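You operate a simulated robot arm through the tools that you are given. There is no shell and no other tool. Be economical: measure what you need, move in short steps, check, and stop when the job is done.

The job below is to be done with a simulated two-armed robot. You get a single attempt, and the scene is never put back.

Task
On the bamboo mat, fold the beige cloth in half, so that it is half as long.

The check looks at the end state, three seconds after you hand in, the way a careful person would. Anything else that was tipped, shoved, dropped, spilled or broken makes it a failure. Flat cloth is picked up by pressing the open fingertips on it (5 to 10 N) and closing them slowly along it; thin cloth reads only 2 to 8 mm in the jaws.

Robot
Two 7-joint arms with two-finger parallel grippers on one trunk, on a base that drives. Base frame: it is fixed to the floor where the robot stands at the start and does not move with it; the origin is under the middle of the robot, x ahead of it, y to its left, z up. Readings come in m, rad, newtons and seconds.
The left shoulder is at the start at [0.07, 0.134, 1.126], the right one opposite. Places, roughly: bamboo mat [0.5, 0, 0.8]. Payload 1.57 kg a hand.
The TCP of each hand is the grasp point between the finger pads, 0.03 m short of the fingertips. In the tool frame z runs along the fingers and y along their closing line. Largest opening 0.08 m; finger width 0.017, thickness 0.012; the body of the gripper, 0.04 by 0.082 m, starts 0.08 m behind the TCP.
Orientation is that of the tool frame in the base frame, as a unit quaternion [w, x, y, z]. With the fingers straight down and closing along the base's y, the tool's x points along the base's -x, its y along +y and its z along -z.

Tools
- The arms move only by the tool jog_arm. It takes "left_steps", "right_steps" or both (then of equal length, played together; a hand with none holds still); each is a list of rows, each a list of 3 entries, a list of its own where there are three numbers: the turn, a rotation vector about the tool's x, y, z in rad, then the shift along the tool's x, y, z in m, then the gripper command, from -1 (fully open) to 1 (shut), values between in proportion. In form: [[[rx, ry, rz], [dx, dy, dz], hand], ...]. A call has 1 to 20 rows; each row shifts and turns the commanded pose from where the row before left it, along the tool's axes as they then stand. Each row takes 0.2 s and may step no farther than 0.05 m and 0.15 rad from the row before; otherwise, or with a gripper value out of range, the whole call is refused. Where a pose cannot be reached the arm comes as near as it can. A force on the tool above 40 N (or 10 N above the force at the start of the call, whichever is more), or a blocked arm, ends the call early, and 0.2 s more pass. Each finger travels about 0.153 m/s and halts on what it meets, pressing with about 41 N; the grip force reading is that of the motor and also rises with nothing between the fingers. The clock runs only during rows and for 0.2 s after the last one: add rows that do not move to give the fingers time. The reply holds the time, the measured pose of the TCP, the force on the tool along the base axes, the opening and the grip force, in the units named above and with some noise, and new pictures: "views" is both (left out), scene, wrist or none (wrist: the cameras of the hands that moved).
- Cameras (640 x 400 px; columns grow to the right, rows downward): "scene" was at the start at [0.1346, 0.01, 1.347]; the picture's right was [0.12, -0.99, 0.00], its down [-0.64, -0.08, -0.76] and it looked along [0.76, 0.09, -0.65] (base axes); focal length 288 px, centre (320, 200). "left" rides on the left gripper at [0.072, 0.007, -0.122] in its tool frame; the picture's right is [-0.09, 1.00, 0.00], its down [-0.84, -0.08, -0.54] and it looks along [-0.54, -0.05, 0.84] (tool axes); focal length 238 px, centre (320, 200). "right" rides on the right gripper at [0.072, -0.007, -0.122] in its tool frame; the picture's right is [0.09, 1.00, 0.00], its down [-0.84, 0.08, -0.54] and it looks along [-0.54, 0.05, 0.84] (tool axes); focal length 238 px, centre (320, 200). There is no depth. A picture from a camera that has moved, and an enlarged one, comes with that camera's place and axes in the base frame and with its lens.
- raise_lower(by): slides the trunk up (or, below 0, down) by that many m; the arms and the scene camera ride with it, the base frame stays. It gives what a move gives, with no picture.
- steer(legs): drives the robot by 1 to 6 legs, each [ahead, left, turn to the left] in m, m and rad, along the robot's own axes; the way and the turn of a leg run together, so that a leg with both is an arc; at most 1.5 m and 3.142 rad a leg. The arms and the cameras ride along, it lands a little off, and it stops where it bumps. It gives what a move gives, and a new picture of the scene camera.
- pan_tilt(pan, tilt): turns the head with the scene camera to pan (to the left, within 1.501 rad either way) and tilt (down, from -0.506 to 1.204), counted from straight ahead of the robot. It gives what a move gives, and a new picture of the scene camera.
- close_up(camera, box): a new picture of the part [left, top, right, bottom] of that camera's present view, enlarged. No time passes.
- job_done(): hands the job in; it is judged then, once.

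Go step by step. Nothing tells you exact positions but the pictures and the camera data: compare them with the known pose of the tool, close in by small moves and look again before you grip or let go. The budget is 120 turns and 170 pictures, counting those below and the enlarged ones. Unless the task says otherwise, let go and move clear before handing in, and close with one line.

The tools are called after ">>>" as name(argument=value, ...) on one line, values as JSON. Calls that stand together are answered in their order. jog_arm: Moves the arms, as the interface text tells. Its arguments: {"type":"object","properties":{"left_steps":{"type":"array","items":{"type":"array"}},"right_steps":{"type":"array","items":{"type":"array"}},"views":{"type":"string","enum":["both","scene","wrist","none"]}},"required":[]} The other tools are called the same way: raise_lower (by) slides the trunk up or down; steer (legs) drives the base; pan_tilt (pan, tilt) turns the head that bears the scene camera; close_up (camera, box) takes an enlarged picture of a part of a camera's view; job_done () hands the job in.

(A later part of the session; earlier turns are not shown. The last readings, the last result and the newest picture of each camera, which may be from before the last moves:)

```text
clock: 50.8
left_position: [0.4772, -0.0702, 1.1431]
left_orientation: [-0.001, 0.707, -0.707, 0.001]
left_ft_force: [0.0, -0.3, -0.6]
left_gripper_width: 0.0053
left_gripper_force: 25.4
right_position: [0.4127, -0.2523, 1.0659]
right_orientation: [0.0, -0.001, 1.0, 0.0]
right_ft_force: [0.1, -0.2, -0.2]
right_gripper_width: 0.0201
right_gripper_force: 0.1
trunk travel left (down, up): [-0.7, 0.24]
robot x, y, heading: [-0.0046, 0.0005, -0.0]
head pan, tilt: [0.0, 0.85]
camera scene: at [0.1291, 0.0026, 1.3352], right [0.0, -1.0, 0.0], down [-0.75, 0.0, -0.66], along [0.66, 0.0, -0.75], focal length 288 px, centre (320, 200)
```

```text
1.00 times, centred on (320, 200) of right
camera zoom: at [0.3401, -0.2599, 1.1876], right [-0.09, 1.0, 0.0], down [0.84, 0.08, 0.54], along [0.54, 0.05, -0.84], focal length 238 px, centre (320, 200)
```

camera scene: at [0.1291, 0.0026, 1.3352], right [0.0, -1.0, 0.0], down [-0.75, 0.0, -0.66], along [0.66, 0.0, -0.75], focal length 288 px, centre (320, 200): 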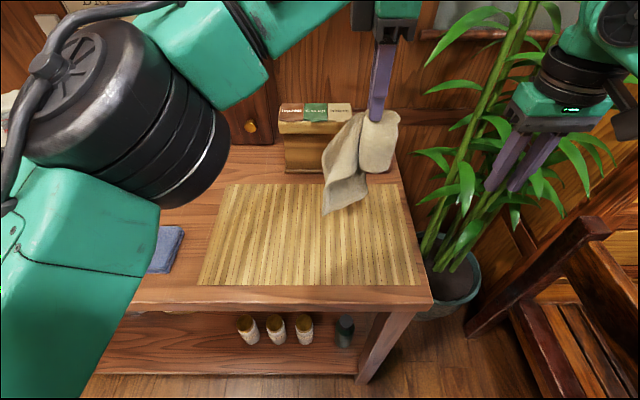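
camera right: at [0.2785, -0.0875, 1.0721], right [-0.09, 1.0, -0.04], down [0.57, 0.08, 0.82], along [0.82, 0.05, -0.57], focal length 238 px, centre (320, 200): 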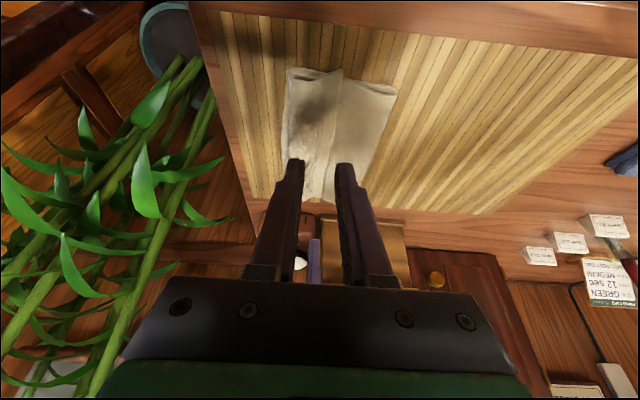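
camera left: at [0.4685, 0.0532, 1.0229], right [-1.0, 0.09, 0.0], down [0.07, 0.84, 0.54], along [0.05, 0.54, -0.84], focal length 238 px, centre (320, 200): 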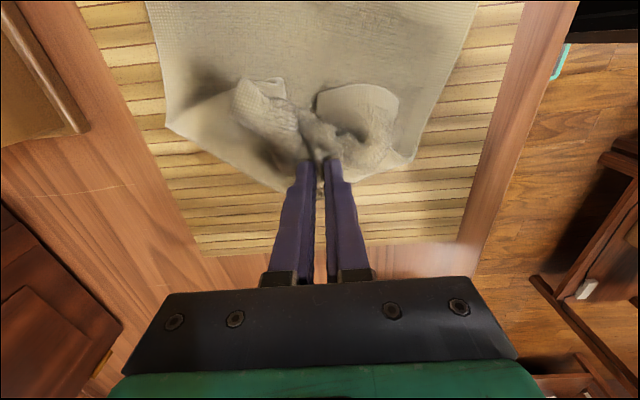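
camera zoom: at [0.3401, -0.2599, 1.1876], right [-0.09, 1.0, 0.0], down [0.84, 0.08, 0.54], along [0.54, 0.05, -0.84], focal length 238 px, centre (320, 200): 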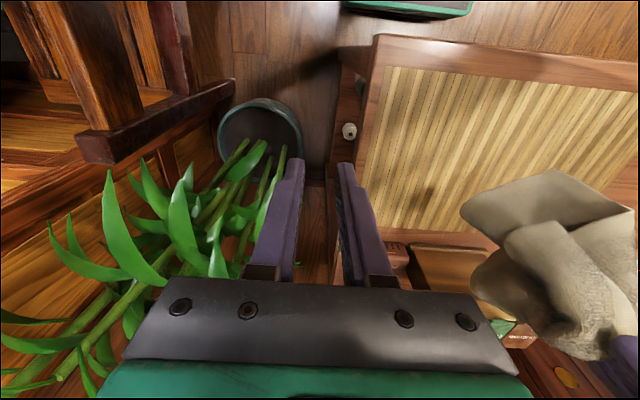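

The cloth hangs free with its tail toward the left and a loop toward the right. I carry it left and lay it down by moving right while lowering, so the tail spreads out to the left.

>>> jog_arm(left_steps=[[[0, 0, 0], [-0.03, 0, 0.005], 1], [[0, 0, 0], [-0.035, 0, 0.01], 1], [[0, 0, 0], [-0.035, 0, 0.015], 1], [[0, 0, 0], [-0.035, 0, 0.015], 1], [[0, 0, 0], [-0.035, 0, 0.015], 1], [[0, 0, 0], [-0.03, 0, 0.02], 1], [[0, 0, 0], [0, 0, 0], 1], [[0, 0, 0], [0.01, 0, 0.02], 1], [[0, 0, 0], [0.02, 0, 0.02], 1], [[0, 0, 0], [0.02, 0, 0.02], 1], [[0, 0, 0], [0.02, 0, 0.02], 1], [[0, 0, 0], [0.025, 0, 0.02], 1], [[0, 0, 0], [0.025, 0, 0.02], 1], [[0, 0, 0], [0.025, 0, 0.02], 1], [[0, 0, 0], [0.02, 0, 0.015], 1], [[0, 0, 0], [0, 0, 0], 1]], views="both")

```text
clock: 54.2
left_position: [0.4787, -0.0358, 0.9057]
left_orientation: [0.001, 0.708, -0.707, 0.0]
left_ft_force: [0.3, 0.9, -0.4]
left_gripper_width: 0.0056
left_gripper_force: 25.6
right_position: [0.4123, -0.2525, 1.0653]
right_orientation: [0.001, -0.001, 1.0, -0.001]
right_ft_force: [-0.8, 0.3, 0.0]
right_gripper_width: 0.0201
right_gripper_force: 0.0
trunk travel left (down, up): [-0.7, 0.24]
robot x, y, heading: [0.0038, 0.0002, 0.001]
head pan, tilt: [0.0, 0.85]
camera scene: at [0.1289, 0.003, 1.3352], right [0.0, -1.0, 0.0], down [-0.75, 0.0, -0.66], along [0.66, 0.0, -0.75], focal length 288 px, centre (320, 200)
camera left: at [0.4703, -0.1071, 1.0285], right [-1.0, 0.09, 0.0], down [0.08, 0.84, 0.54], along [0.05, 0.54, -0.84], focal length 238 px, centre (320, 200)
```

scene: 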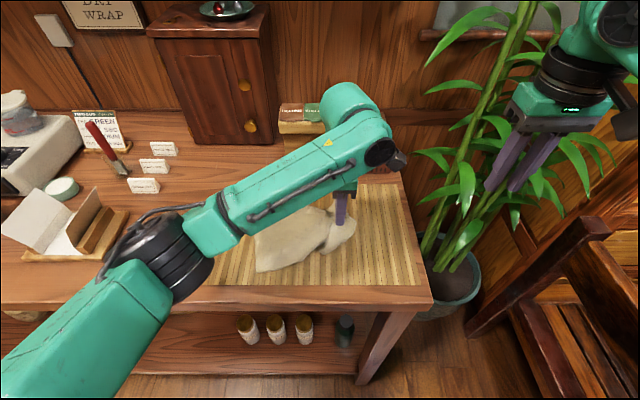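
left: 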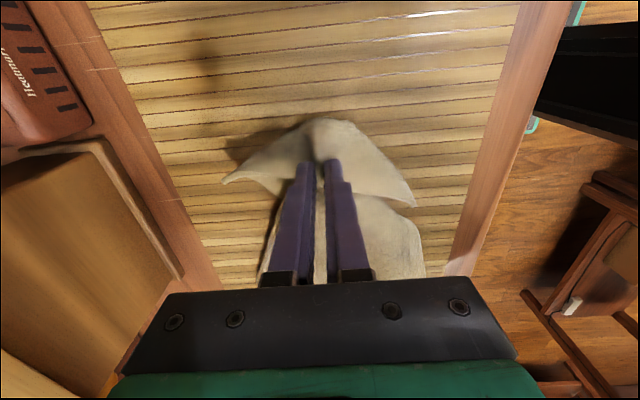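

Tail is laid to the left. I lower the rest, open, and rise to look.

>>> jog_arm(left_steps=[[[0, 0, 0], [0.008, 0, 0.006], 1], [[0, 0, 0], [0.004, 0, 0.004], 1], [[0, 0, 0], [0, 0, 0], 0.7], [[0, 0, 0], [0, 0, 0], 0.5], [[0, 0, 0], [0, 0, 0], 0.4], [[0, 0, 0], [0, 0, -0.02], 0.4], [[0, 0, 0], [0, 0, -0.04], 0.4], [[0, 0, 0], [0, 0, -0.04], 0.4], [[0, 0, 0], [-0.04, 0, -0.03], 0.4], [[0, 0, 0], [-0.04, 0, 0], 0.4], [[0, 0, 0], [-0.05, 0, 0], 0.4], [[0, 0, 0], [-0.05, 0, 0], 0.4], [[0, 0, 0], [-0.05, 0, 0], 0.4], [[0, 0, 0], [-0.05, 0, 0], 0.4]], views="scene")

>>> close_up(camera="scene", box=[200, 170, 440, 300])

```text
clock: 57.2
left_position: [0.4761, 0.2335, 1.0279]
left_orientation: [0.0, 0.708, -0.707, 0.001]
left_ft_force: [-0.1, 0.4, -0.7]
left_gripper_width: 0.0238
left_gripper_force: 0.1
right_position: [0.4133, -0.2514, 1.066]
right_orientation: [0.0, 0.0, 1.0, -0.001]
right_ft_force: [0.1, 0.0, 0.0]
right_gripper_width: 0.0199
right_gripper_force: 0.0
trunk travel left (down, up): [-0.7, 0.24]
robot x, y, heading: [0.0003, 0.0004, 0.006]
head pan, tilt: [0.0, 0.85]
camera scene: at [0.1285, 0.0044, 1.3353], right [0.0, -1.0, 0.0], down [-0.75, 0.0, -0.66], along [0.66, 0.0, -0.75], focal length 288 px, centre (320, 200)
```

scene: 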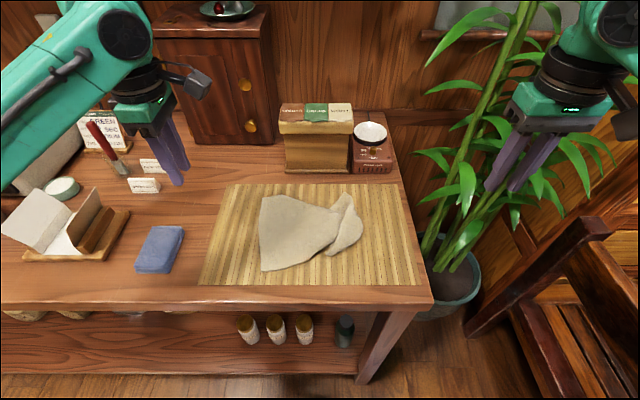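

```text
2.67 times, centred on (320, 235) of scene
camera zoom: at [0.1285, 0.0044, 1.3353], right [0.0, -1.0, 0.0], down [-0.75, 0.0, -0.66], along [0.66, 0.0, -0.75], focal length 770 px, centre (320, 107)
```

zoom: 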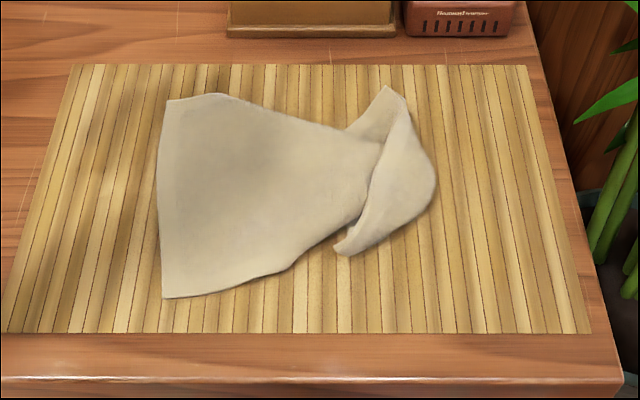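

The left half lies flat; the right end is rolled. I bring the right hand's camera over for a closer look.

>>> jog_arm(right_steps=[[[0, 0, 0], [0, 0.04, 0], 0.5], [[0, 0, 0], [0, 0.04, 0], 0.5], [[0, 0, 0], [0, 0.04, 0], 0.5], [[0, 0, 0], [0, 0.04, 0], 0.5], [[0, 0, 0], [0, 0.02, 0], 0.5], [[0, 0, 0], [0, 0, 0], 0.5]], views="wrist")

>>> close_up(camera="right", box=[160, 0, 480, 200])

```text
clock: 58.6
left_position: [0.4776, 0.2321, 1.0288]
left_orientation: [-0.001, 0.708, -0.707, 0.001]
left_ft_force: [0.6, -0.1, 0.0]
left_gripper_width: 0.0239
left_gripper_force: 0.0
right_position: [0.4129, -0.0744, 1.0664]
right_orientation: [-0.001, 0.0, 1.0, 0.0]
right_ft_force: [-0.8, -0.7, -0.2]
right_gripper_width: 0.0202
right_gripper_force: 0.1
trunk travel left (down, up): [-0.7, 0.24]
robot x, y, heading: [0.0023, 0.0016, 0.001]
head pan, tilt: [0.0, 0.85]
camera right: at [0.3398, -0.0803, 1.188], right [-0.09, 1.0, 0.0], down [0.84, 0.08, 0.54], along [0.54, 0.05, -0.84], focal length 238 px, centre (320, 200)
```

right: 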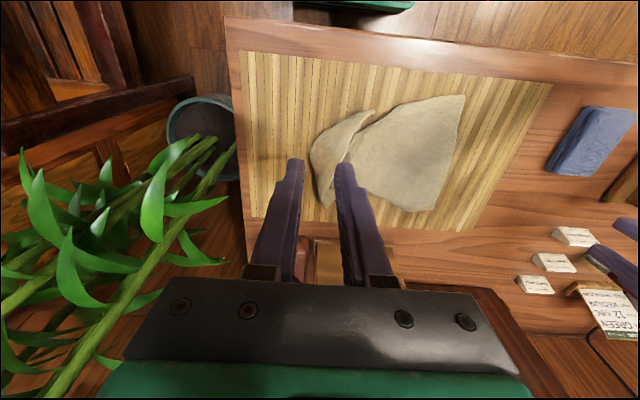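

```text
2.00 times, centred on (320, 100) of right
camera zoom: at [0.3398, -0.0803, 1.188], right [-0.09, 1.0, 0.0], down [0.84, 0.08, 0.54], along [0.54, 0.05, -0.84], focal length 477 px, centre (320, 400)
```

zoom: 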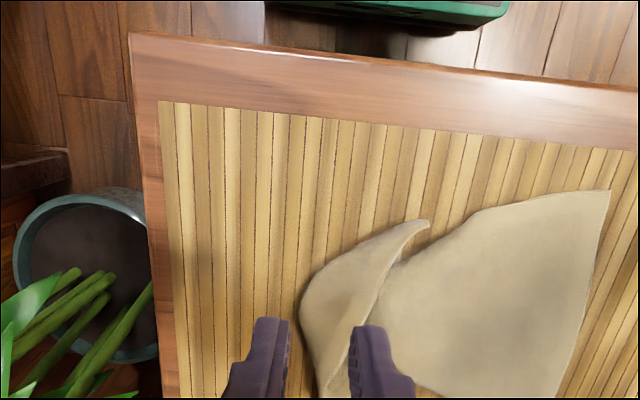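

>>> jog_arm(right_steps=[[[0, 0, 0], [0.02, 0, 0.03], 0], [[0, 0, 0], [0.02, 0, 0.03], -0.5], [[0, 0, 0], [0, 0, 0.03], -1], [[0, 0, 0], [0, 0, 0], -1]], views="none")

>>> close_up(camera="right", box=[200, 60, 520, 260])

```text
clock: 59.6
left_position: [0.4763, 0.2326, 1.0283]
left_orientation: [0.0, 0.708, -0.706, 0.002]
left_ft_force: [0.7, 0.1, -0.3]
left_gripper_width: 0.024
left_gripper_force: 0.1
right_position: [0.3721, -0.0723, 0.9743]
right_orientation: [0.001, 0.0, 1.0, 0.0]
right_ft_force: [0.6, 0.0, -0.1]
right_gripper_width: 0.0801
right_gripper_force: 0.0
trunk travel left (down, up): [-0.7, 0.24]
robot x, y, heading: [0.0032, 0.0045, 0.003]
head pan, tilt: [0.0, 0.85]
```

```text
2.00 times, centred on (360, 160) of right
camera zoom: at [0.2994, -0.0794, 1.0975], right [-0.09, 1.0, 0.0], down [0.84, 0.08, 0.54], along [0.54, 0.05, -0.84], focal length 477 px, centre (240, 280)
```

zoom: 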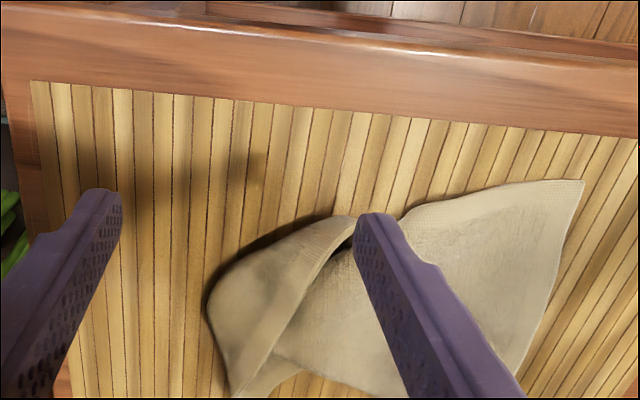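

The flap's hem lies on top of the sheet, running from about (0.41, -0.01) to (0.57, -0.05), with its crease at y≈-0.085. I'll clear the right hand and use the left jaws wide open as a two-pronged rake to push the hem over to the right.

>>> jog_arm(right_steps=[[[0, 0, 0], [0, 0, -0.045], 0], [[0, 0, 0], [-0.02, 0, -0.045], 0], [[0, 0, 0], [-0.02, -0.04, 0], 0], [[0, 0, 0], [0, -0.05, 0], 0], [[0, 0, 0], [0, -0.05, 0], 0], [[0, 0, 0], [0, -0.04, 0], 0], [[0, 0, 0], [0, 0, 0], 0], [[0, 0, 0], [0, 0, 0], 0], [[0, 0, 0], [0, 0, 0], 0], [[0, 0, 0], [0, 0, 0], 0], [[0, 0, 0], [0, 0, 0], 0]], left_steps=[[[0, 0, 0], [0, 0, 0], -0.5], [[0, 0, 0], [0, 0, 0], -1], [[0, 0, 0], [0.04, 0, 0], -1], [[0, 0, 0], [0.05, 0, 0], -1], [[0, 0, 0], [0.05, 0, 0], -1], [[0, -0.15, 0], [0.05, 0, 0], -1], [[0, 0, 0], [0.0, 0, 0.03], -1], [[0, 0, 0], [0.0, 0, 0.03], -1], [[0, 0, 0], [0.0, 0, 0.03], -1], [[0, 0, 0], [0.0, 0, 0.03], -1], [[0, 0, 0], [0.0, 0, 0], -1]], views="both")

```text
clock: 62.0
left_position: [0.4751, 0.0615, 0.9075]
left_orientation: [-0.054, 0.706, -0.704, -0.053]
left_ft_force: [0.0, 0.0, -0.7]
left_gripper_width: 0.08
left_gripper_force: 0.0
right_position: [0.4132, -0.2526, 1.0668]
right_orientation: [0.001, -0.001, 1.0, 0.0]
right_ft_force: [-0.2, -0.5, 0.1]
right_gripper_width: 0.04
right_gripper_force: 0.1
trunk travel left (down, up): [-0.7, 0.24]
robot x, y, heading: [0.003, -0.0002, 0.004]
head pan, tilt: [0.0, 0.85]
camera scene: at [0.1287, 0.0019, 1.3352], right [0.0, -1.0, 0.0], down [-0.75, 0.0, -0.66], along [0.66, 0.0, -0.75], focal length 288 px, centre (320, 200)
camera right: at [0.3407, -0.2594, 1.1892], right [-0.09, 1.0, 0.0], down [0.84, 0.08, 0.54], along [0.54, 0.05, -0.84], focal length 238 px, centre (320, 200)
camera left: at [0.4686, -0.0282, 1.0187], right [-1.0, 0.09, 0.01], down [0.08, 0.75, 0.66], along [0.05, 0.66, -0.75], focal length 238 px, centre (320, 200)
```

scene: 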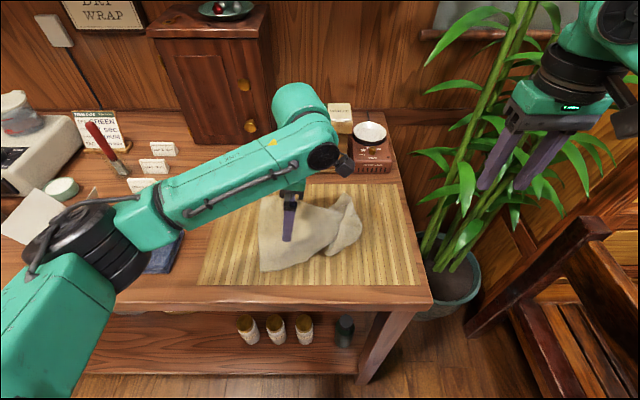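
right: 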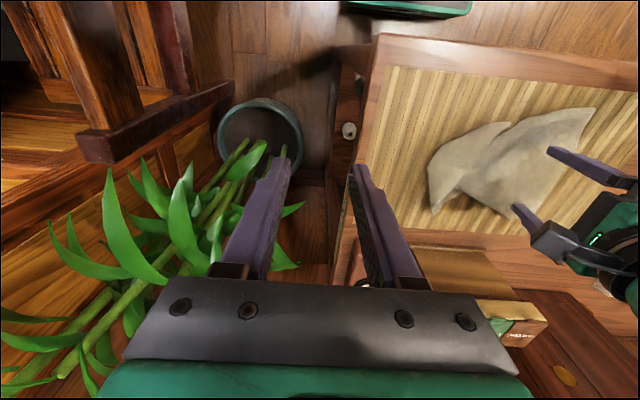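
left: 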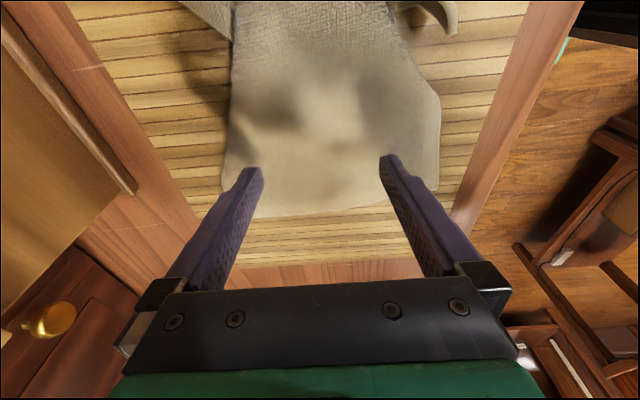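

>>> jog_arm(left_steps=[[[0, 0, 0], [0.0158, 0, 0.0044], -1], [[0, 0, 0], [0.0158, 0, 0.0044], -1], [[0, 0, 0], [0.0158, 0, 0.0044], -1], [[0, 0, 0], [0.0004, 0, 0.003], -1], [[0, 0, 0], [0, 0, 0], -1]], views="wrist")

```text
clock: 63.2
left_position: [0.4761, 0.0158, 0.886]
left_orientation: [-0.053, 0.706, -0.705, -0.051]
left_ft_force: [1.2, 0.7, 8.1]
left_gripper_width: 0.0799
left_gripper_force: 0.1
right_position: [0.4125, -0.2517, 1.0679]
right_orientation: [0.0, 0.0, 1.0, 0.0]
right_ft_force: [-0.2, 0.2, -1.1]
right_gripper_width: 0.04
right_gripper_force: 0.0
trunk travel left (down, up): [-0.7, 0.24]
robot x, y, heading: [-0.0006, 0.0016, -0.0]
head pan, tilt: [0.0, 0.85]
camera left: at [0.469, -0.0737, 0.9959], right [-1.0, 0.09, 0.01], down [0.07, 0.75, 0.66], along [0.05, 0.66, -0.75], focal length 238 px, centre (320, 200)
```

left: 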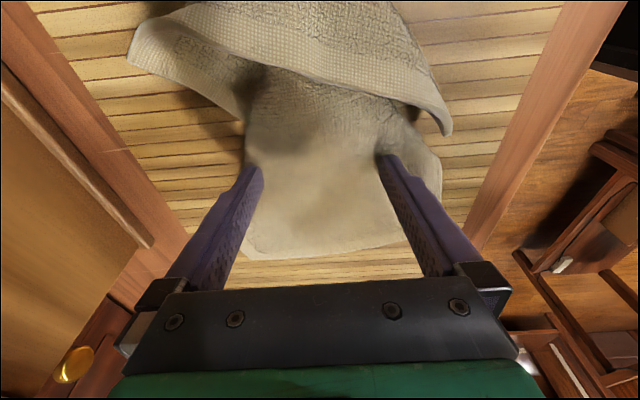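

Good view: the hem arcs over the sheet just ahead of the prongs. I ease the pressure and push the hem to the right.

>>> jog_arm(left_steps=[[[0, 0, 0], [0, 0, -0.002], -1], [[0, 0, 0], [0.0119, 0, -0.0018], -1], [[0, 0, 0], [0.0119, 0, -0.0018], -1], [[0, 0, 0], [0.0119, 0, -0.0018], -1], [[0, 0, 0], [0.0119, 0, -0.0018], -1], [[0, 0, 0], [0.0119, 0, -0.0018], -1], [[0, 0, 0], [0.0119, 0, -0.0018], -1], [[0, 0, 0], [0, 0, 0], -1]], views="both")

```text
clock: 65.0
left_position: [0.4762, -0.0582, 0.8872]
left_orientation: [-0.053, 0.705, -0.705, -0.052]
left_ft_force: [-0.2, 0.7, 1.8]
left_gripper_width: 0.0798
left_gripper_force: 0.1
right_position: [0.413, -0.2518, 1.0683]
right_orientation: [0.0, 0.0, 1.0, -0.001]
right_ft_force: [-0.4, 0.3, 0.1]
right_gripper_width: 0.0399
right_gripper_force: 0.1
trunk travel left (down, up): [-0.7, 0.24]
robot x, y, heading: [-0.0011, 0.0017, 0.003]
head pan, tilt: [0.0, 0.85]
camera scene: at [0.1284, 0.0029, 1.3353], right [0.0, -1.0, 0.0], down [-0.75, 0.0, -0.66], along [0.66, 0.0, -0.75], focal length 288 px, centre (320, 200)
camera left: at [0.4697, -0.1471, 0.997], right [-1.0, 0.09, 0.01], down [0.08, 0.75, 0.66], along [0.05, 0.66, -0.75], focal length 238 px, centre (320, 200)
```

scene: 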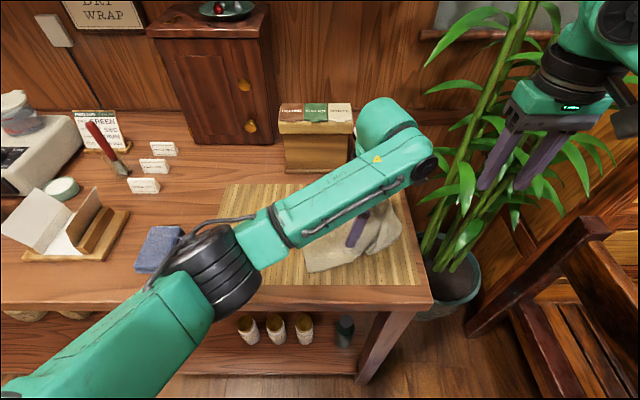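
left: 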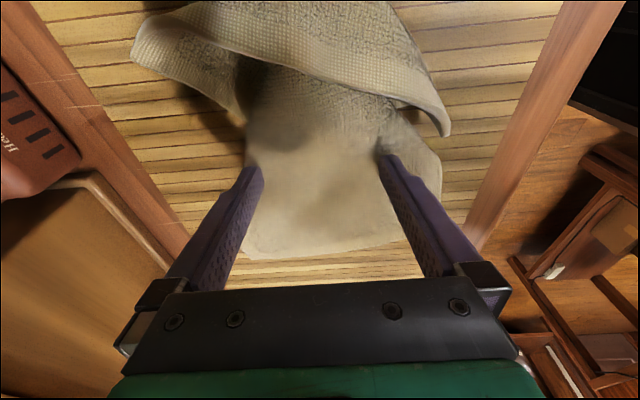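

The whole cloth slides instead of flipping, but the flap's two hem corners stick out over bare mat: near at about (0.395, -0.075), far at about (0.563, -0.13). I'll pinch those two corners with both hands and pull the flap open. First lift the left hand and yaw it back.

>>> jog_arm(left_steps=[[[0, 0.15, 0], [-0.01, 0, -0.04], -1], [[0, 0, 0], [-0.02, 0, -0.04], -0.5], [[0, 0, 0], [-0.03, 0, -0.03], 0.25], [[0, 0, 0.15], [-0.02, 0, 0], 0.25], [[0, 0, 0.15], [0, 0, 0], 0.25], [[0, 0, 0.15], [0, 0, 0], 0.25], [[0, 0, 0.15], [0, 0, 0], 0.25], [[0, 0, 0.15], [0, 0, 0], 0.25], [[0, 0, 0.15], [0, 0, 0], 0.25], [[0, 0, 0.15], [0, 0, 0], 0.25], [[0, 0, 0.15], [0, 0, 0], 0.25], [[0, 0, 0.15], [0, 0, 0], 0.25], [[0, 0, 0.15], [0, 0, 0], 0.25], [[0, 0, 0.07], [-0.03, 0, 0], 0.25], [[0, 0, 0], [-0.03, 0, 0], 0.25], [[0, 0, 0], [0, 0, 0], 0.25]], views="none")

>>> steer(legs=[[0.02, -0.03, 0]])

>>> close_up(camera="scene", box=[200, 140, 440, 290])

```text
clock: 68.4
left_position: [0.536, 0.0188, 0.9991]
left_orientation: [0.001, -0.001, 1.0, -0.001]
left_ft_force: [0.2, -0.3, -0.3]
left_gripper_width: 0.03
left_gripper_force: 0.1
right_position: [0.4129, -0.2516, 1.0677]
right_orientation: [0.001, -0.001, 1.0, -0.001]
right_ft_force: [-0.1, -0.9, -0.1]
right_gripper_width: 0.0402
right_gripper_force: 0.0
trunk travel left (down, up): [-0.7, 0.24]
robot x, y, heading: [0.0027, 0.005, 0.001]
head pan, tilt: [0.0, 0.85]
```

```text
clock: 69.3
left_position: [0.5548, -0.0085, 0.9996]
left_orientation: [0.001, -0.002, 1.0, -0.002]
left_ft_force: [-0.7, 0.5, 0.0]
left_gripper_width: 0.0302
left_gripper_force: 0.1
right_position: [0.4314, -0.2785, 1.0693]
right_orientation: [0.001, 0.0, 1.0, -0.001]
right_ft_force: [-0.4, 0.4, 0.1]
right_gripper_width: 0.0401
right_gripper_force: 0.1
trunk travel left (down, up): [-0.7, 0.24]
robot x, y, heading: [0.0162, -0.029, -0.002]
head pan, tilt: [0.0, 0.85]
camera scene: at [0.1462, -0.0235, 1.3355], right [0.0, -1.0, 0.0], down [-0.75, 0.0, -0.66], along [0.66, 0.0, -0.75], focal length 288 px, centre (320, 200)
```

scene: 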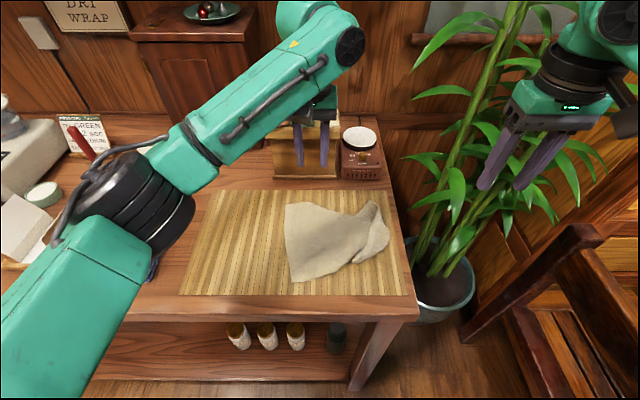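

```text
2.67 times, centred on (320, 215) of scene
camera zoom: at [0.1462, -0.0235, 1.3355], right [0.0, -1.0, 0.0], down [-0.75, 0.0, -0.66], along [0.66, 0.0, -0.75], focal length 770 px, centre (320, 160)
```

zoom: 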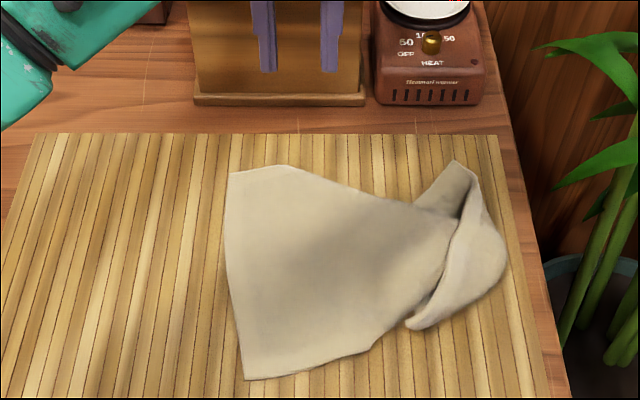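

Simpler idea: pick the cloth up by its clean left edge with both hands, as worked at the beginning. Hanging from there, gravity will unroll the flap at the bottom. I reposition the base and bring both hands above the left corners, at about (0.54, 0.023) and (0.40, 0.003).

>>> steer(legs=[[-0.016, 0.11, 0]])

>>> jog_arm(right_steps=[[[0, 0, 0], [0, 0.03, 0.01], 0.4], [[0, 0, 0], [0, 0.03, 0.02], 0.4], [[0, 0, 0], [0, 0.03, 0.02], 0.4], [[0, 0, 0], [0, 0.03, 0.02], 0.4], [[0, 0, 0], [0, 0.03, 0.02], 0.4], [[0, 0, 0], [0, 0.02, 0.01], 0.4], [[0, -0.13, 0], [0, 0, 0], 0.4], [[0, -0.13, 0], [0, 0, 0], 0.4], [[0, -0.13, 0], [0, 0, 0], 0.4], [[0, 0, 0], [0, 0, 0], 0.4]], left_steps=[[[0, 0, 0], [0, 0, 0], 0.4], [[0, 0, 0], [0, 0, 0], 0.4], [[0, 0, 0], [0, 0, 0], 0.4], [[0, 0, 0], [0, 0, 0], 0.4], [[0, 0, 0], [0, 0, 0], 0.4], [[0, 0, 0], [0, 0, 0], 0.4], [[0, 0, 0], [0, 0, 0], 0.4], [[0, 0, 0], [0, 0, 0], 0.4], [[0, 0, 0], [0, 0, 0], 0.4], [[0, 0, 0], [0, 0, 0], 0.4]], views="both")

```text
clock: 70.5
left_position: [0.5412, 0.0992, 0.9972]
left_orientation: [0.0, -0.002, 1.0, 0.0]
left_ft_force: [-0.7, -0.1, 0.6]
left_gripper_width: 0.0298
left_gripper_force: 0.1
right_position: [0.4173, -0.1719, 1.0672]
right_orientation: [0.0, 0.0, 1.0, 0.0]
right_ft_force: [-1.0, 0.4, -0.1]
right_gripper_width: 0.0402
right_gripper_force: 0.0
trunk travel left (down, up): [-0.7, 0.24]
robot x, y, heading: [0.0046, 0.0807, 0.002]
head pan, tilt: [0.0, 0.85]
camera scene: at [0.133, 0.082, 1.3352], right [0.0, -1.0, 0.0], down [-0.75, 0.0, -0.66], along [0.66, 0.0, -0.75], focal length 288 px, centre (320, 200)
```

scene: 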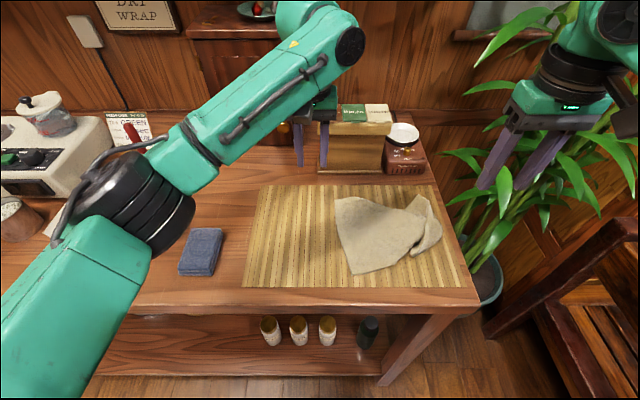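

```text
clock: 72.7
left_position: [0.5408, 0.0985, 0.9977]
left_orientation: [0.0, -0.001, 1.0, -0.001]
left_ft_force: [0.0, 0.1, -0.1]
left_gripper_width: 0.0239
left_gripper_force: 0.0
right_position: [0.4171, -0.0015, 0.9677]
right_orientation: [0.194, -0.001, 0.981, 0.0]
right_ft_force: [-0.9, -0.1, -0.6]
right_gripper_width: 0.024
right_gripper_force: 0.0
trunk travel left (down, up): [-0.7, 0.24]
robot x, y, heading: [0.0004, 0.083, 0.002]
head pan, tilt: [0.0, 0.85]
camera scene: at [0.133, 0.0832, 1.3352], right [0.0, -1.0, 0.0], down [-0.75, 0.0, -0.66], along [0.66, 0.0, -0.75], focal length 288 px, centre (320, 200)
camera right: at [0.303, -0.0084, 1.053], right [-0.09, 1.0, -0.04], down [0.57, 0.08, 0.82], along [0.82, 0.05, -0.57], focal length 238 px, centre (320, 200)
camera left: at [0.4685, 0.1051, 1.1203], right [0.09, 1.0, 0.0], down [0.84, -0.07, 0.54], along [0.54, -0.05, -0.84], focal length 238 px, centre (320, 200)
```

scene: 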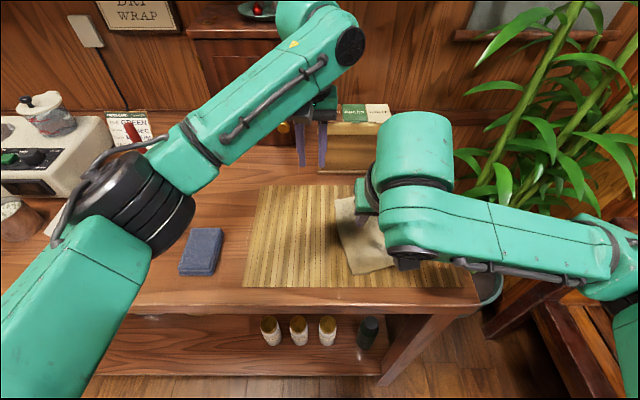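
right: 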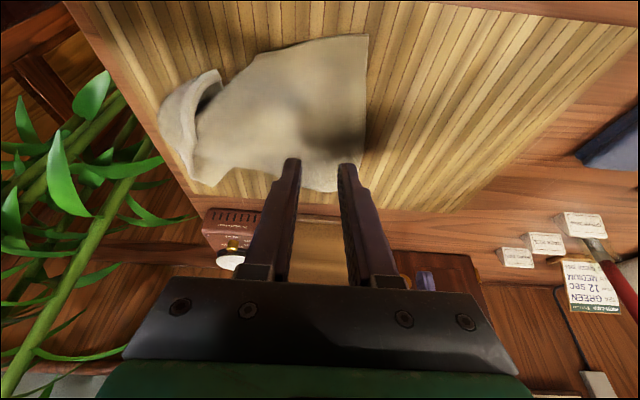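
left: 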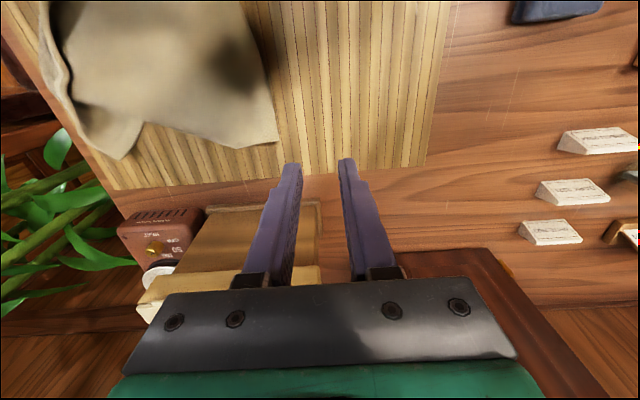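

>>> jog_arm(right_steps=[[[0, 0, 0], [0.0104, 0, 0.0104], 0.4], [[0, 0, 0], [0.0104, 0, 0.0104], 0.4], [[0, 0, 0], [0.0104, 0, 0.0104], 0.4], [[0, 0, 0], [0.0104, 0.001, 0.0104], 0.4], [[0, 0, 0], [0.0104, 0.001, 0.0104], 0.4], [[0, 0, 0], [0, 0, 0], 0.4]], left_steps=[[[0, 0, 0], [0.0012, -0.0167, 0.0184], 0.4], [[0, 0, 0], [0.0012, -0.0167, 0.0184], 0.4], [[0, 0, 0], [0.0012, -0.0167, 0.0184], 0.4], [[0, 0, 0], [0.0012, -0.0167, 0.0184], 0.4], [[0, 0, 0], [0.0012, -0.0167, 0.0184], 0.4], [[0, 0, 0], [0, 0, 0], 0.4]], views="wrist")

```text
clock: 74.1
left_position: [0.5372, 0.0151, 0.9057]
left_orientation: [0.0, -0.002, 1.0, -0.001]
left_ft_force: [0.2, 0.4, 0.2]
left_gripper_width: 0.0242
left_gripper_force: 0.1
right_position: [0.388, 0.0003, 0.8986]
right_orientation: [0.193, 0.0, 0.981, -0.001]
right_ft_force: [-1.3, 0.3, -1.0]
right_gripper_width: 0.0237
right_gripper_force: 0.1
trunk travel left (down, up): [-0.7, 0.24]
robot x, y, heading: [0.0051, 0.0815, -0.003]
head pan, tilt: [0.0, 0.85]
camera right: at [0.2746, -0.006, 0.9844], right [-0.09, 1.0, -0.04], down [0.57, 0.08, 0.82], along [0.82, 0.05, -0.57], focal length 238 px, centre (320, 200)
camera left: at [0.4632, 0.022, 1.0286], right [0.09, 1.0, 0.0], down [0.84, -0.07, 0.54], along [0.54, -0.05, -0.84], focal length 238 px, centre (320, 200)
```

right: 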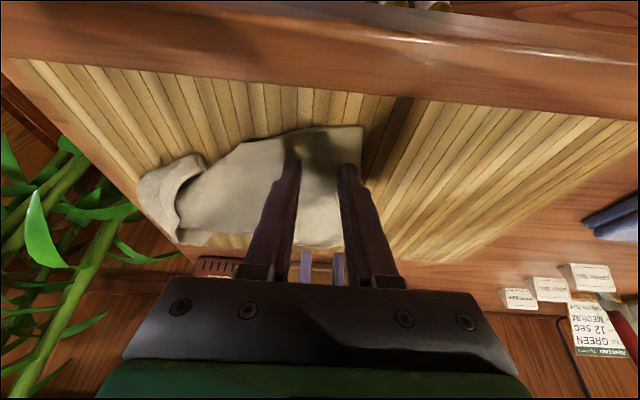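
left: 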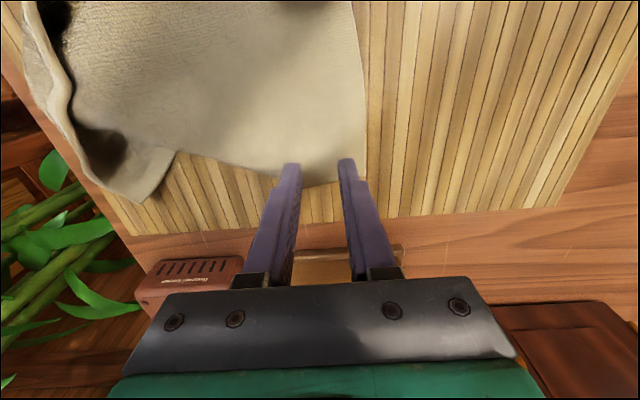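

Both pairs sit just inside the left corners. Descending to contact.

>>> jog_arm(right_steps=[[[0, 0, 0], [0.0019, 0.002, 0.0046], 0.4], [[0, 0, 0], [0.0019, 0.001, 0.0046], 0.4], [[0, 0, 0], [0.0015, 0, 0.0037], 0.4], [[0, 0, 0], [0, 0, 0], 0.4], [[0, 0, 0], [0, 0, 0], 0.4]], left_steps=[[[0, 0, 0], [0, 0.003, 0.006], 0.4], [[0, 0, 0], [0, 0.004, 0.006], 0.4], [[0, 0, 0], [0, 0, 0.006], 0.4], [[0, 0, 0], [0, 0, 0.0035], 0.4], [[0, 0, 0], [0, 0, 0], 0.4]], views="none")

```text
clock: 75.3
left_position: [0.5358, 0.0209, 0.8856]
left_orientation: [0.001, -0.001, 1.0, 0.0]
left_ft_force: [0.0, 0.1, 0.6]
left_gripper_width: 0.024
left_gripper_force: 0.0
right_position: [0.3889, 0.0037, 0.8852]
right_orientation: [0.193, -0.001, 0.981, 0.0]
right_ft_force: [0.0, 0.2, -0.3]
right_gripper_width: 0.0236
right_gripper_force: 0.1
trunk travel left (down, up): [-0.7, 0.24]
robot x, y, heading: [0.0023, 0.0836, 0.001]
head pan, tilt: [0.0, 0.85]
```

>>> jog_arm(right_steps=[[[0, 0, 0], [0.0005, 0, 0.0012], 0.4], [[0, 0, 0], [0.0005, 0, 0.0012], 0.4], [[0, 0, 0], [0, 0, 0], 0.4]], left_steps=[[[0, 0, 0], [0, 0, 0.0015], 0.4], [[0, 0, 0], [0, 0, 0.0012], 0.4], [[0, 0, 0], [0, 0, 0], 0.4]], views="none")

```text
clock: 76.1
left_position: [0.5343, 0.022, 0.8831]
left_orientation: [0.002, -0.001, 1.0, -0.002]
left_ft_force: [3.2, 0.0, 9.9]
left_gripper_width: 0.0241
left_gripper_force: 0.0
right_position: [0.3884, 0.0037, 0.8833]
right_orientation: [0.195, 0.0, 0.981, 0.0]
right_ft_force: [0.8, 0.4, 4.6]
right_gripper_width: 0.0241
right_gripper_force: 0.1
trunk travel left (down, up): [-0.7, 0.24]
robot x, y, heading: [0.0055, 0.0853, 0.003]
head pan, tilt: [0.0, 0.85]
```

Forces 9.9 and 4.6 N: good. Closing slowly.

>>> jog_arm(left_steps=[[[0, 0, 0], [0, 0, -0.0004], 0.46], [[0, 0, 0], [0, 0, 0], 0.53], [[0, 0, 0], [0, 0, 0], 0.6], [[0, 0, 0], [0, 0, 0], 0.67], [[0, 0, 0], [0, 0, 0], 0.74], [[0, 0, 0], [0, 0, 0], 0.82], [[0, 0, 0], [0, 0, 0], 0.9], [[0, 0, 0], [0, 0, 0], 1], [[0, 0, 0], [0, 0, 0], 1], [[0, 0, 0], [0, 0, 0], 1]], right_steps=[[[0, 0, 0], [0.0002, 0, 0.0005], 0.46], [[0, 0, 0], [0, 0, 0], 0.53], [[0, 0, 0], [0, 0, 0], 0.6], [[0, 0, 0], [0, 0, 0], 0.67], [[0, 0, 0], [0, 0, 0], 0.74], [[0, 0, 0], [0, 0, 0], 0.82], [[0, 0, 0], [0, 0, 0], 0.9], [[0, 0, 0], [0, 0, 0], 1], [[0, 0, 0], [0, 0, 0], 1], [[0, 0, 0], [0, 0, 0], 1]], views="none")

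>>> jog_arm(left_steps=[[[0, 0, 0], [0, 0, -0.012], 1], [[0, 0, 0], [0, 0, -0.013], 1], [[0, 0, 0], [0, 0, 0], 1]], right_steps=[[[0, 0, 0], [-0.0046, 0, -0.011], 1], [[0, 0, 0], [-0.0049, 0, -0.012], 1], [[0, 0, 0], [0, 0, 0], 1]], views="wrist")

```text
clock: 78.3
left_position: [0.5329, 0.0222, 0.8836]
left_orientation: [0.001, -0.002, 1.0, 0.0]
left_ft_force: [-0.9, 0.2, 7.1]
left_gripper_width: 0.0037
left_gripper_force: 24.1
right_position: [0.3872, 0.0025, 0.8835]
right_orientation: [0.196, -0.002, 0.981, 0.0]
right_ft_force: [1.0, -0.7, 7.2]
right_gripper_width: 0.0026
right_gripper_force: 24.2
trunk travel left (down, up): [-0.7, 0.24]
robot x, y, heading: [0.0045, 0.0835, -0.001]
head pan, tilt: [0.0, 0.85]
```

```text
clock: 79.1
left_position: [0.5365, 0.0236, 0.9076]
left_orientation: [0.001, -0.002, 1.0, 0.0]
left_ft_force: [-1.1, -1.2, -0.6]
left_gripper_width: 0.0039
left_gripper_force: 24.1
right_position: [0.3894, 0.0027, 0.9065]
right_orientation: [0.194, 0.0, 0.981, 0.0]
right_ft_force: [0.4, 0.2, -0.2]
right_gripper_width: 0.0023
right_gripper_force: 23.8
trunk travel left (down, up): [-0.7, 0.24]
robot x, y, heading: [0.0057, 0.0833, -0.001]
head pan, tilt: [0.0, 0.85]
camera right: at [0.2758, -0.0035, 0.9924], right [-0.09, 1.0, -0.04], down [0.57, 0.08, 0.82], along [0.82, 0.05, -0.57], focal length 238 px, centre (320, 200)
camera left: at [0.4629, 0.0294, 1.0296], right [0.09, 1.0, 0.0], down [0.84, -0.07, 0.54], along [0.54, -0.05, -0.84], focal length 238 px, centre (320, 200)
```

right: 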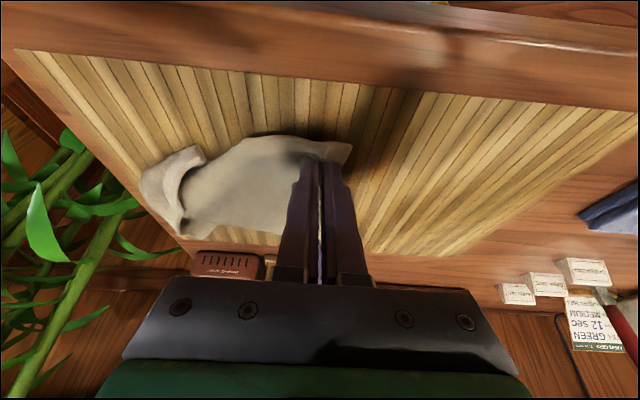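
left: 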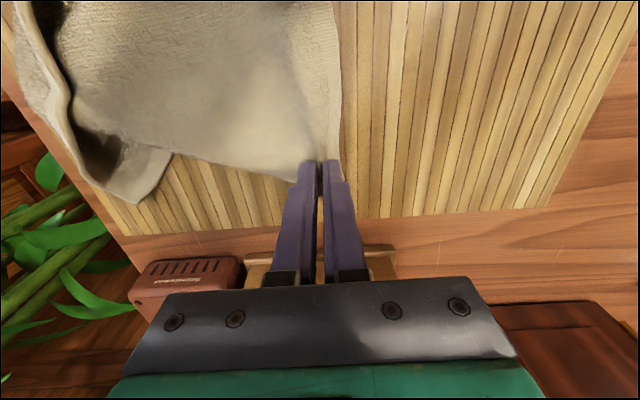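

Both seem to hold. I lift the whole cloth by raising the trunk.

>>> raise_lower(by=0.22)

>>> close_up(camera="scene", box=[0, 0, 640, 400])

>>> close_up(camera="right", box=[0, 0, 640, 400])

```text
clock: 81.4
left_position: [0.5344, 0.0225, 1.1283]
left_orientation: [0.0, -0.002, 1.0, 0.0]
left_ft_force: [-0.3, 1.0, -0.6]
left_gripper_width: 0.0037
left_gripper_force: 24.5
right_position: [0.3885, 0.0041, 1.1269]
right_orientation: [0.193, -0.001, 0.981, 0.0]
right_ft_force: [0.7, 0.7, 0.2]
right_gripper_width: 0.002
right_gripper_force: 23.6
trunk travel left (down, up): [-0.92, 0.02]
robot x, y, heading: [0.0037, 0.0843, -0.0]
head pan, tilt: [0.0, 0.85]
```

```text
1.00 times, centred on (320, 200) of scene
camera zoom: at [0.133, 0.0831, 1.5552], right [0.0, -1.0, 0.0], down [-0.75, 0.0, -0.66], along [0.66, 0.0, -0.75], focal length 288 px, centre (320, 200)
```

zoom: 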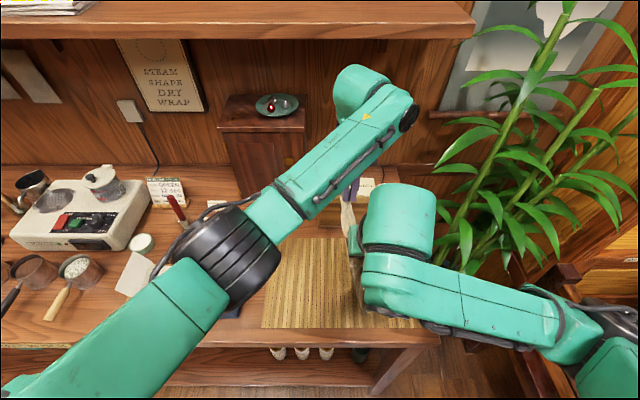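

```text
1.00 times, centred on (320, 200) of right
camera zoom: at [0.2756, -0.0035, 1.2125], right [-0.09, 1.0, -0.04], down [0.57, 0.08, 0.82], along [0.82, 0.05, -0.57], focal length 238 px, centre (320, 200)
```

zoom: 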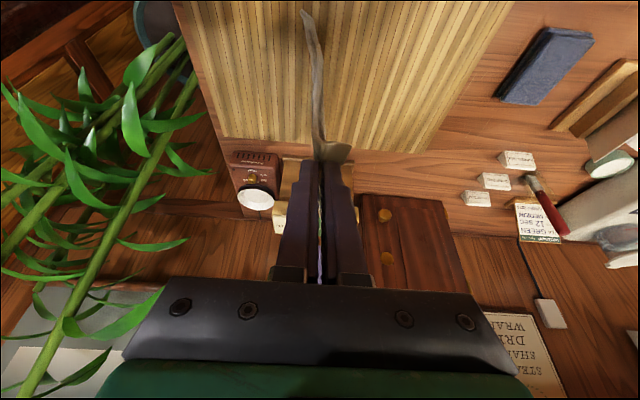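

>>> close_up(camera="left", box=[0, 0, 640, 400])

>>> close_up(camera="right", box=[260, 0, 400, 180])

```text
1.00 times, centred on (320, 200) of left
camera zoom: at [0.4626, 0.0295, 1.2497], right [0.09, 1.0, 0.0], down [0.84, -0.07, 0.54], along [0.54, -0.05, -0.84], focal length 238 px, centre (320, 200)
```

zoom: 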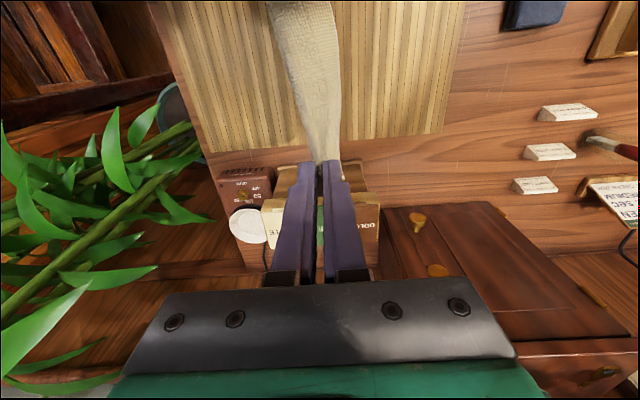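

```text
2.22 times, centred on (330, 90) of right
camera zoom: at [0.2756, -0.0035, 1.2125], right [-0.09, 1.0, -0.04], down [0.57, 0.08, 0.82], along [0.82, 0.05, -0.57], focal length 530 px, centre (298, 444)
```

zoom: 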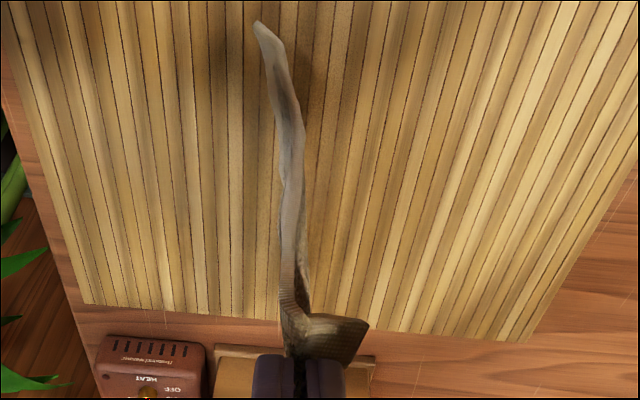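

The cloth now hangs straight and flat from both hands, unrolled. New insight: if I lay the lower half moving right and then come back left with the upper half, the small flap beyond the pinch will end up on the outer side as it should. First I level the two hands in y and shift left so the hem touches down at about y = 0.06.

>>> jog_arm(left_steps=[[[0, 0, 0], [0, -0.005, 0], 1], [[0, 0, 0], [0, -0.005, 0], 1], [[0, 0, 0], [0, 0, 0], 1]], right_steps=[[[0, 0, 0], [0, 0.005, 0], 1], [[0, 0, 0], [0, 0.004, 0], 1], [[0, 0, 0], [0, 0, 0], 1]], views="none")

>>> steer(legs=[[0, 0.045, 0]])

>>> raise_lower(by=-0.02)

>>> close_up(camera="right", box=[200, 0, 460, 180])

```text
clock: 82.2
left_position: [0.5361, 0.0142, 1.1272]
left_orientation: [0.001, -0.001, 1.0, 0.0]
left_ft_force: [0.4, 0.0, 0.0]
left_gripper_width: 0.0038
left_gripper_force: 24.2
right_position: [0.3895, 0.0125, 1.1278]
right_orientation: [0.194, -0.001, 0.981, 0.0]
right_ft_force: [0.7, 0.4, -0.7]
right_gripper_width: 0.0022
right_gripper_force: 23.2
trunk travel left (down, up): [-0.92, 0.02]
robot x, y, heading: [0.0038, 0.0835, 0.01]
head pan, tilt: [0.0, 0.85]
```

```text
clock: 83.1
left_position: [0.5342, 0.048, 1.1265]
left_orientation: [0.001, 0.0, 1.0, 0.003]
left_ft_force: [-0.6, -0.3, -0.7]
left_gripper_width: 0.0037
left_gripper_force: 24.6
right_position: [0.3896, 0.0485, 1.1264]
right_orientation: [0.194, 0.001, 0.981, 0.003]
right_ft_force: [0.2, 0.3, -0.3]
right_gripper_width: 0.0023
right_gripper_force: 23.8
trunk travel left (down, up): [-0.92, 0.02]
robot x, y, heading: [0.0051, 0.1289, -0.004]
head pan, tilt: [0.0, 0.85]
camera scene: at [0.1329, 0.1161, 1.5551], right [0.0, -1.0, -0.01], down [-0.75, 0.01, -0.66], along [0.66, 0.01, -0.75], focal length 288 px, centre (320, 200)
```

scene: 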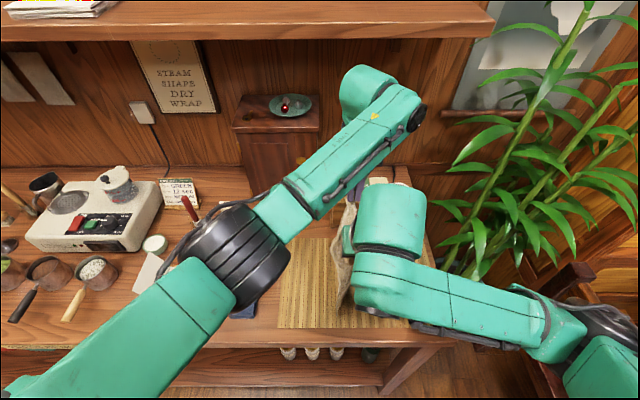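

```text
clock: 83.8
left_position: [0.5333, 0.0544, 1.1069]
left_orientation: [0.0, -0.001, 1.0, 0.0]
left_ft_force: [0.1, 0.0, -0.4]
left_gripper_width: 0.0039
left_gripper_force: 24.5
right_position: [0.3897, 0.0535, 1.1062]
right_orientation: [0.193, 0.001, 0.981, 0.001]
right_ft_force: [-0.2, -0.7, -0.7]
right_gripper_width: 0.0023
right_gripper_force: 23.7
trunk travel left (down, up): [-0.9, 0.04]
robot x, y, heading: [0.0061, 0.1284, -0.002]
head pan, tilt: [0.0, 0.85]
```

```text
2.22 times, centred on (330, 90) of right
camera zoom: at [0.2758, 0.0471, 1.1922], right [-0.08, 1.0, -0.03], down [0.57, 0.08, 0.82], along [0.82, 0.05, -0.57], focal length 530 px, centre (298, 444)
```

zoom: 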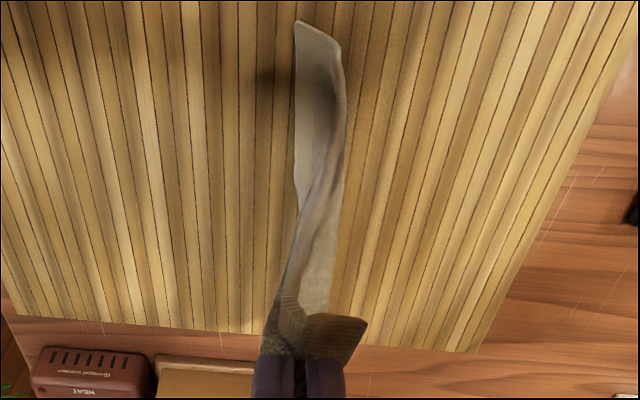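

I need to be sure which way the hem is lying. I raise slightly so it just hangs clear and look.

>>> raise_lower(by=0.025)

>>> close_up(camera="right", box=[200, 0, 460, 180])

>>> close_up(camera="left", box=[200, 0, 460, 180])

```text
clock: 84.5
left_position: [0.5351, 0.0571, 1.1329]
left_orientation: [0.0, 0.0, 1.0, -0.001]
left_ft_force: [0.2, 0.2, -0.6]
left_gripper_width: 0.0036
left_gripper_force: 24.8
right_position: [0.3894, 0.0559, 1.1318]
right_orientation: [0.193, 0.0, 0.981, -0.001]
right_ft_force: [0.3, 0.7, -0.5]
right_gripper_width: 0.0022
right_gripper_force: 24.1
trunk travel left (down, up): [-0.925, 0.015]
robot x, y, heading: [0.0015, 0.1317, 0.002]
head pan, tilt: [0.0, 0.85]
```

```text
2.22 times, centred on (330, 90) of right
camera zoom: at [0.2751, 0.0496, 1.2176], right [-0.08, 1.0, -0.04], down [0.57, 0.08, 0.82], along [0.82, 0.05, -0.57], focal length 530 px, centre (298, 444)
```

zoom: 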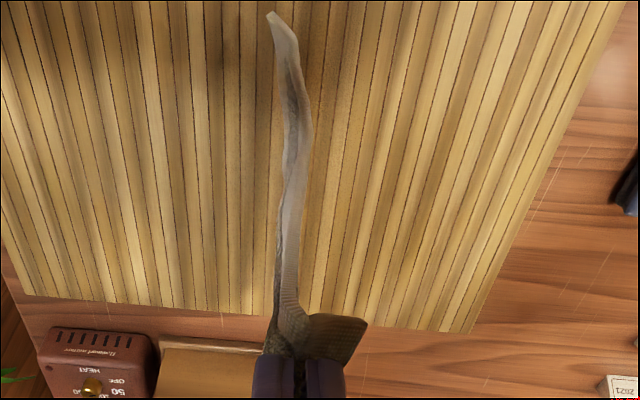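

```text
2.22 times, centred on (330, 90) of left
camera zoom: at [0.4617, 0.0634, 1.2548], right [0.09, 1.0, 0.0], down [0.84, -0.08, 0.54], along [0.54, -0.05, -0.84], focal length 530 px, centre (298, 444)
```

zoom: 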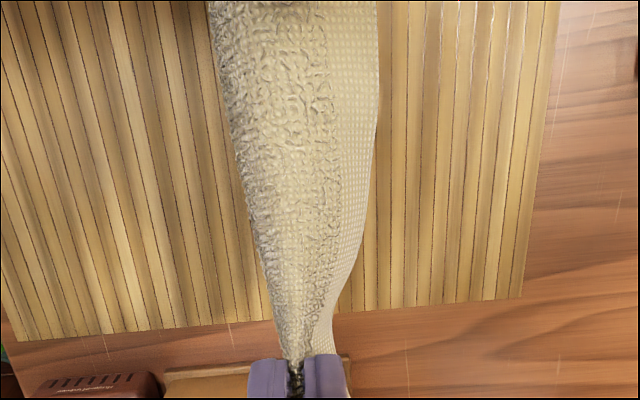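

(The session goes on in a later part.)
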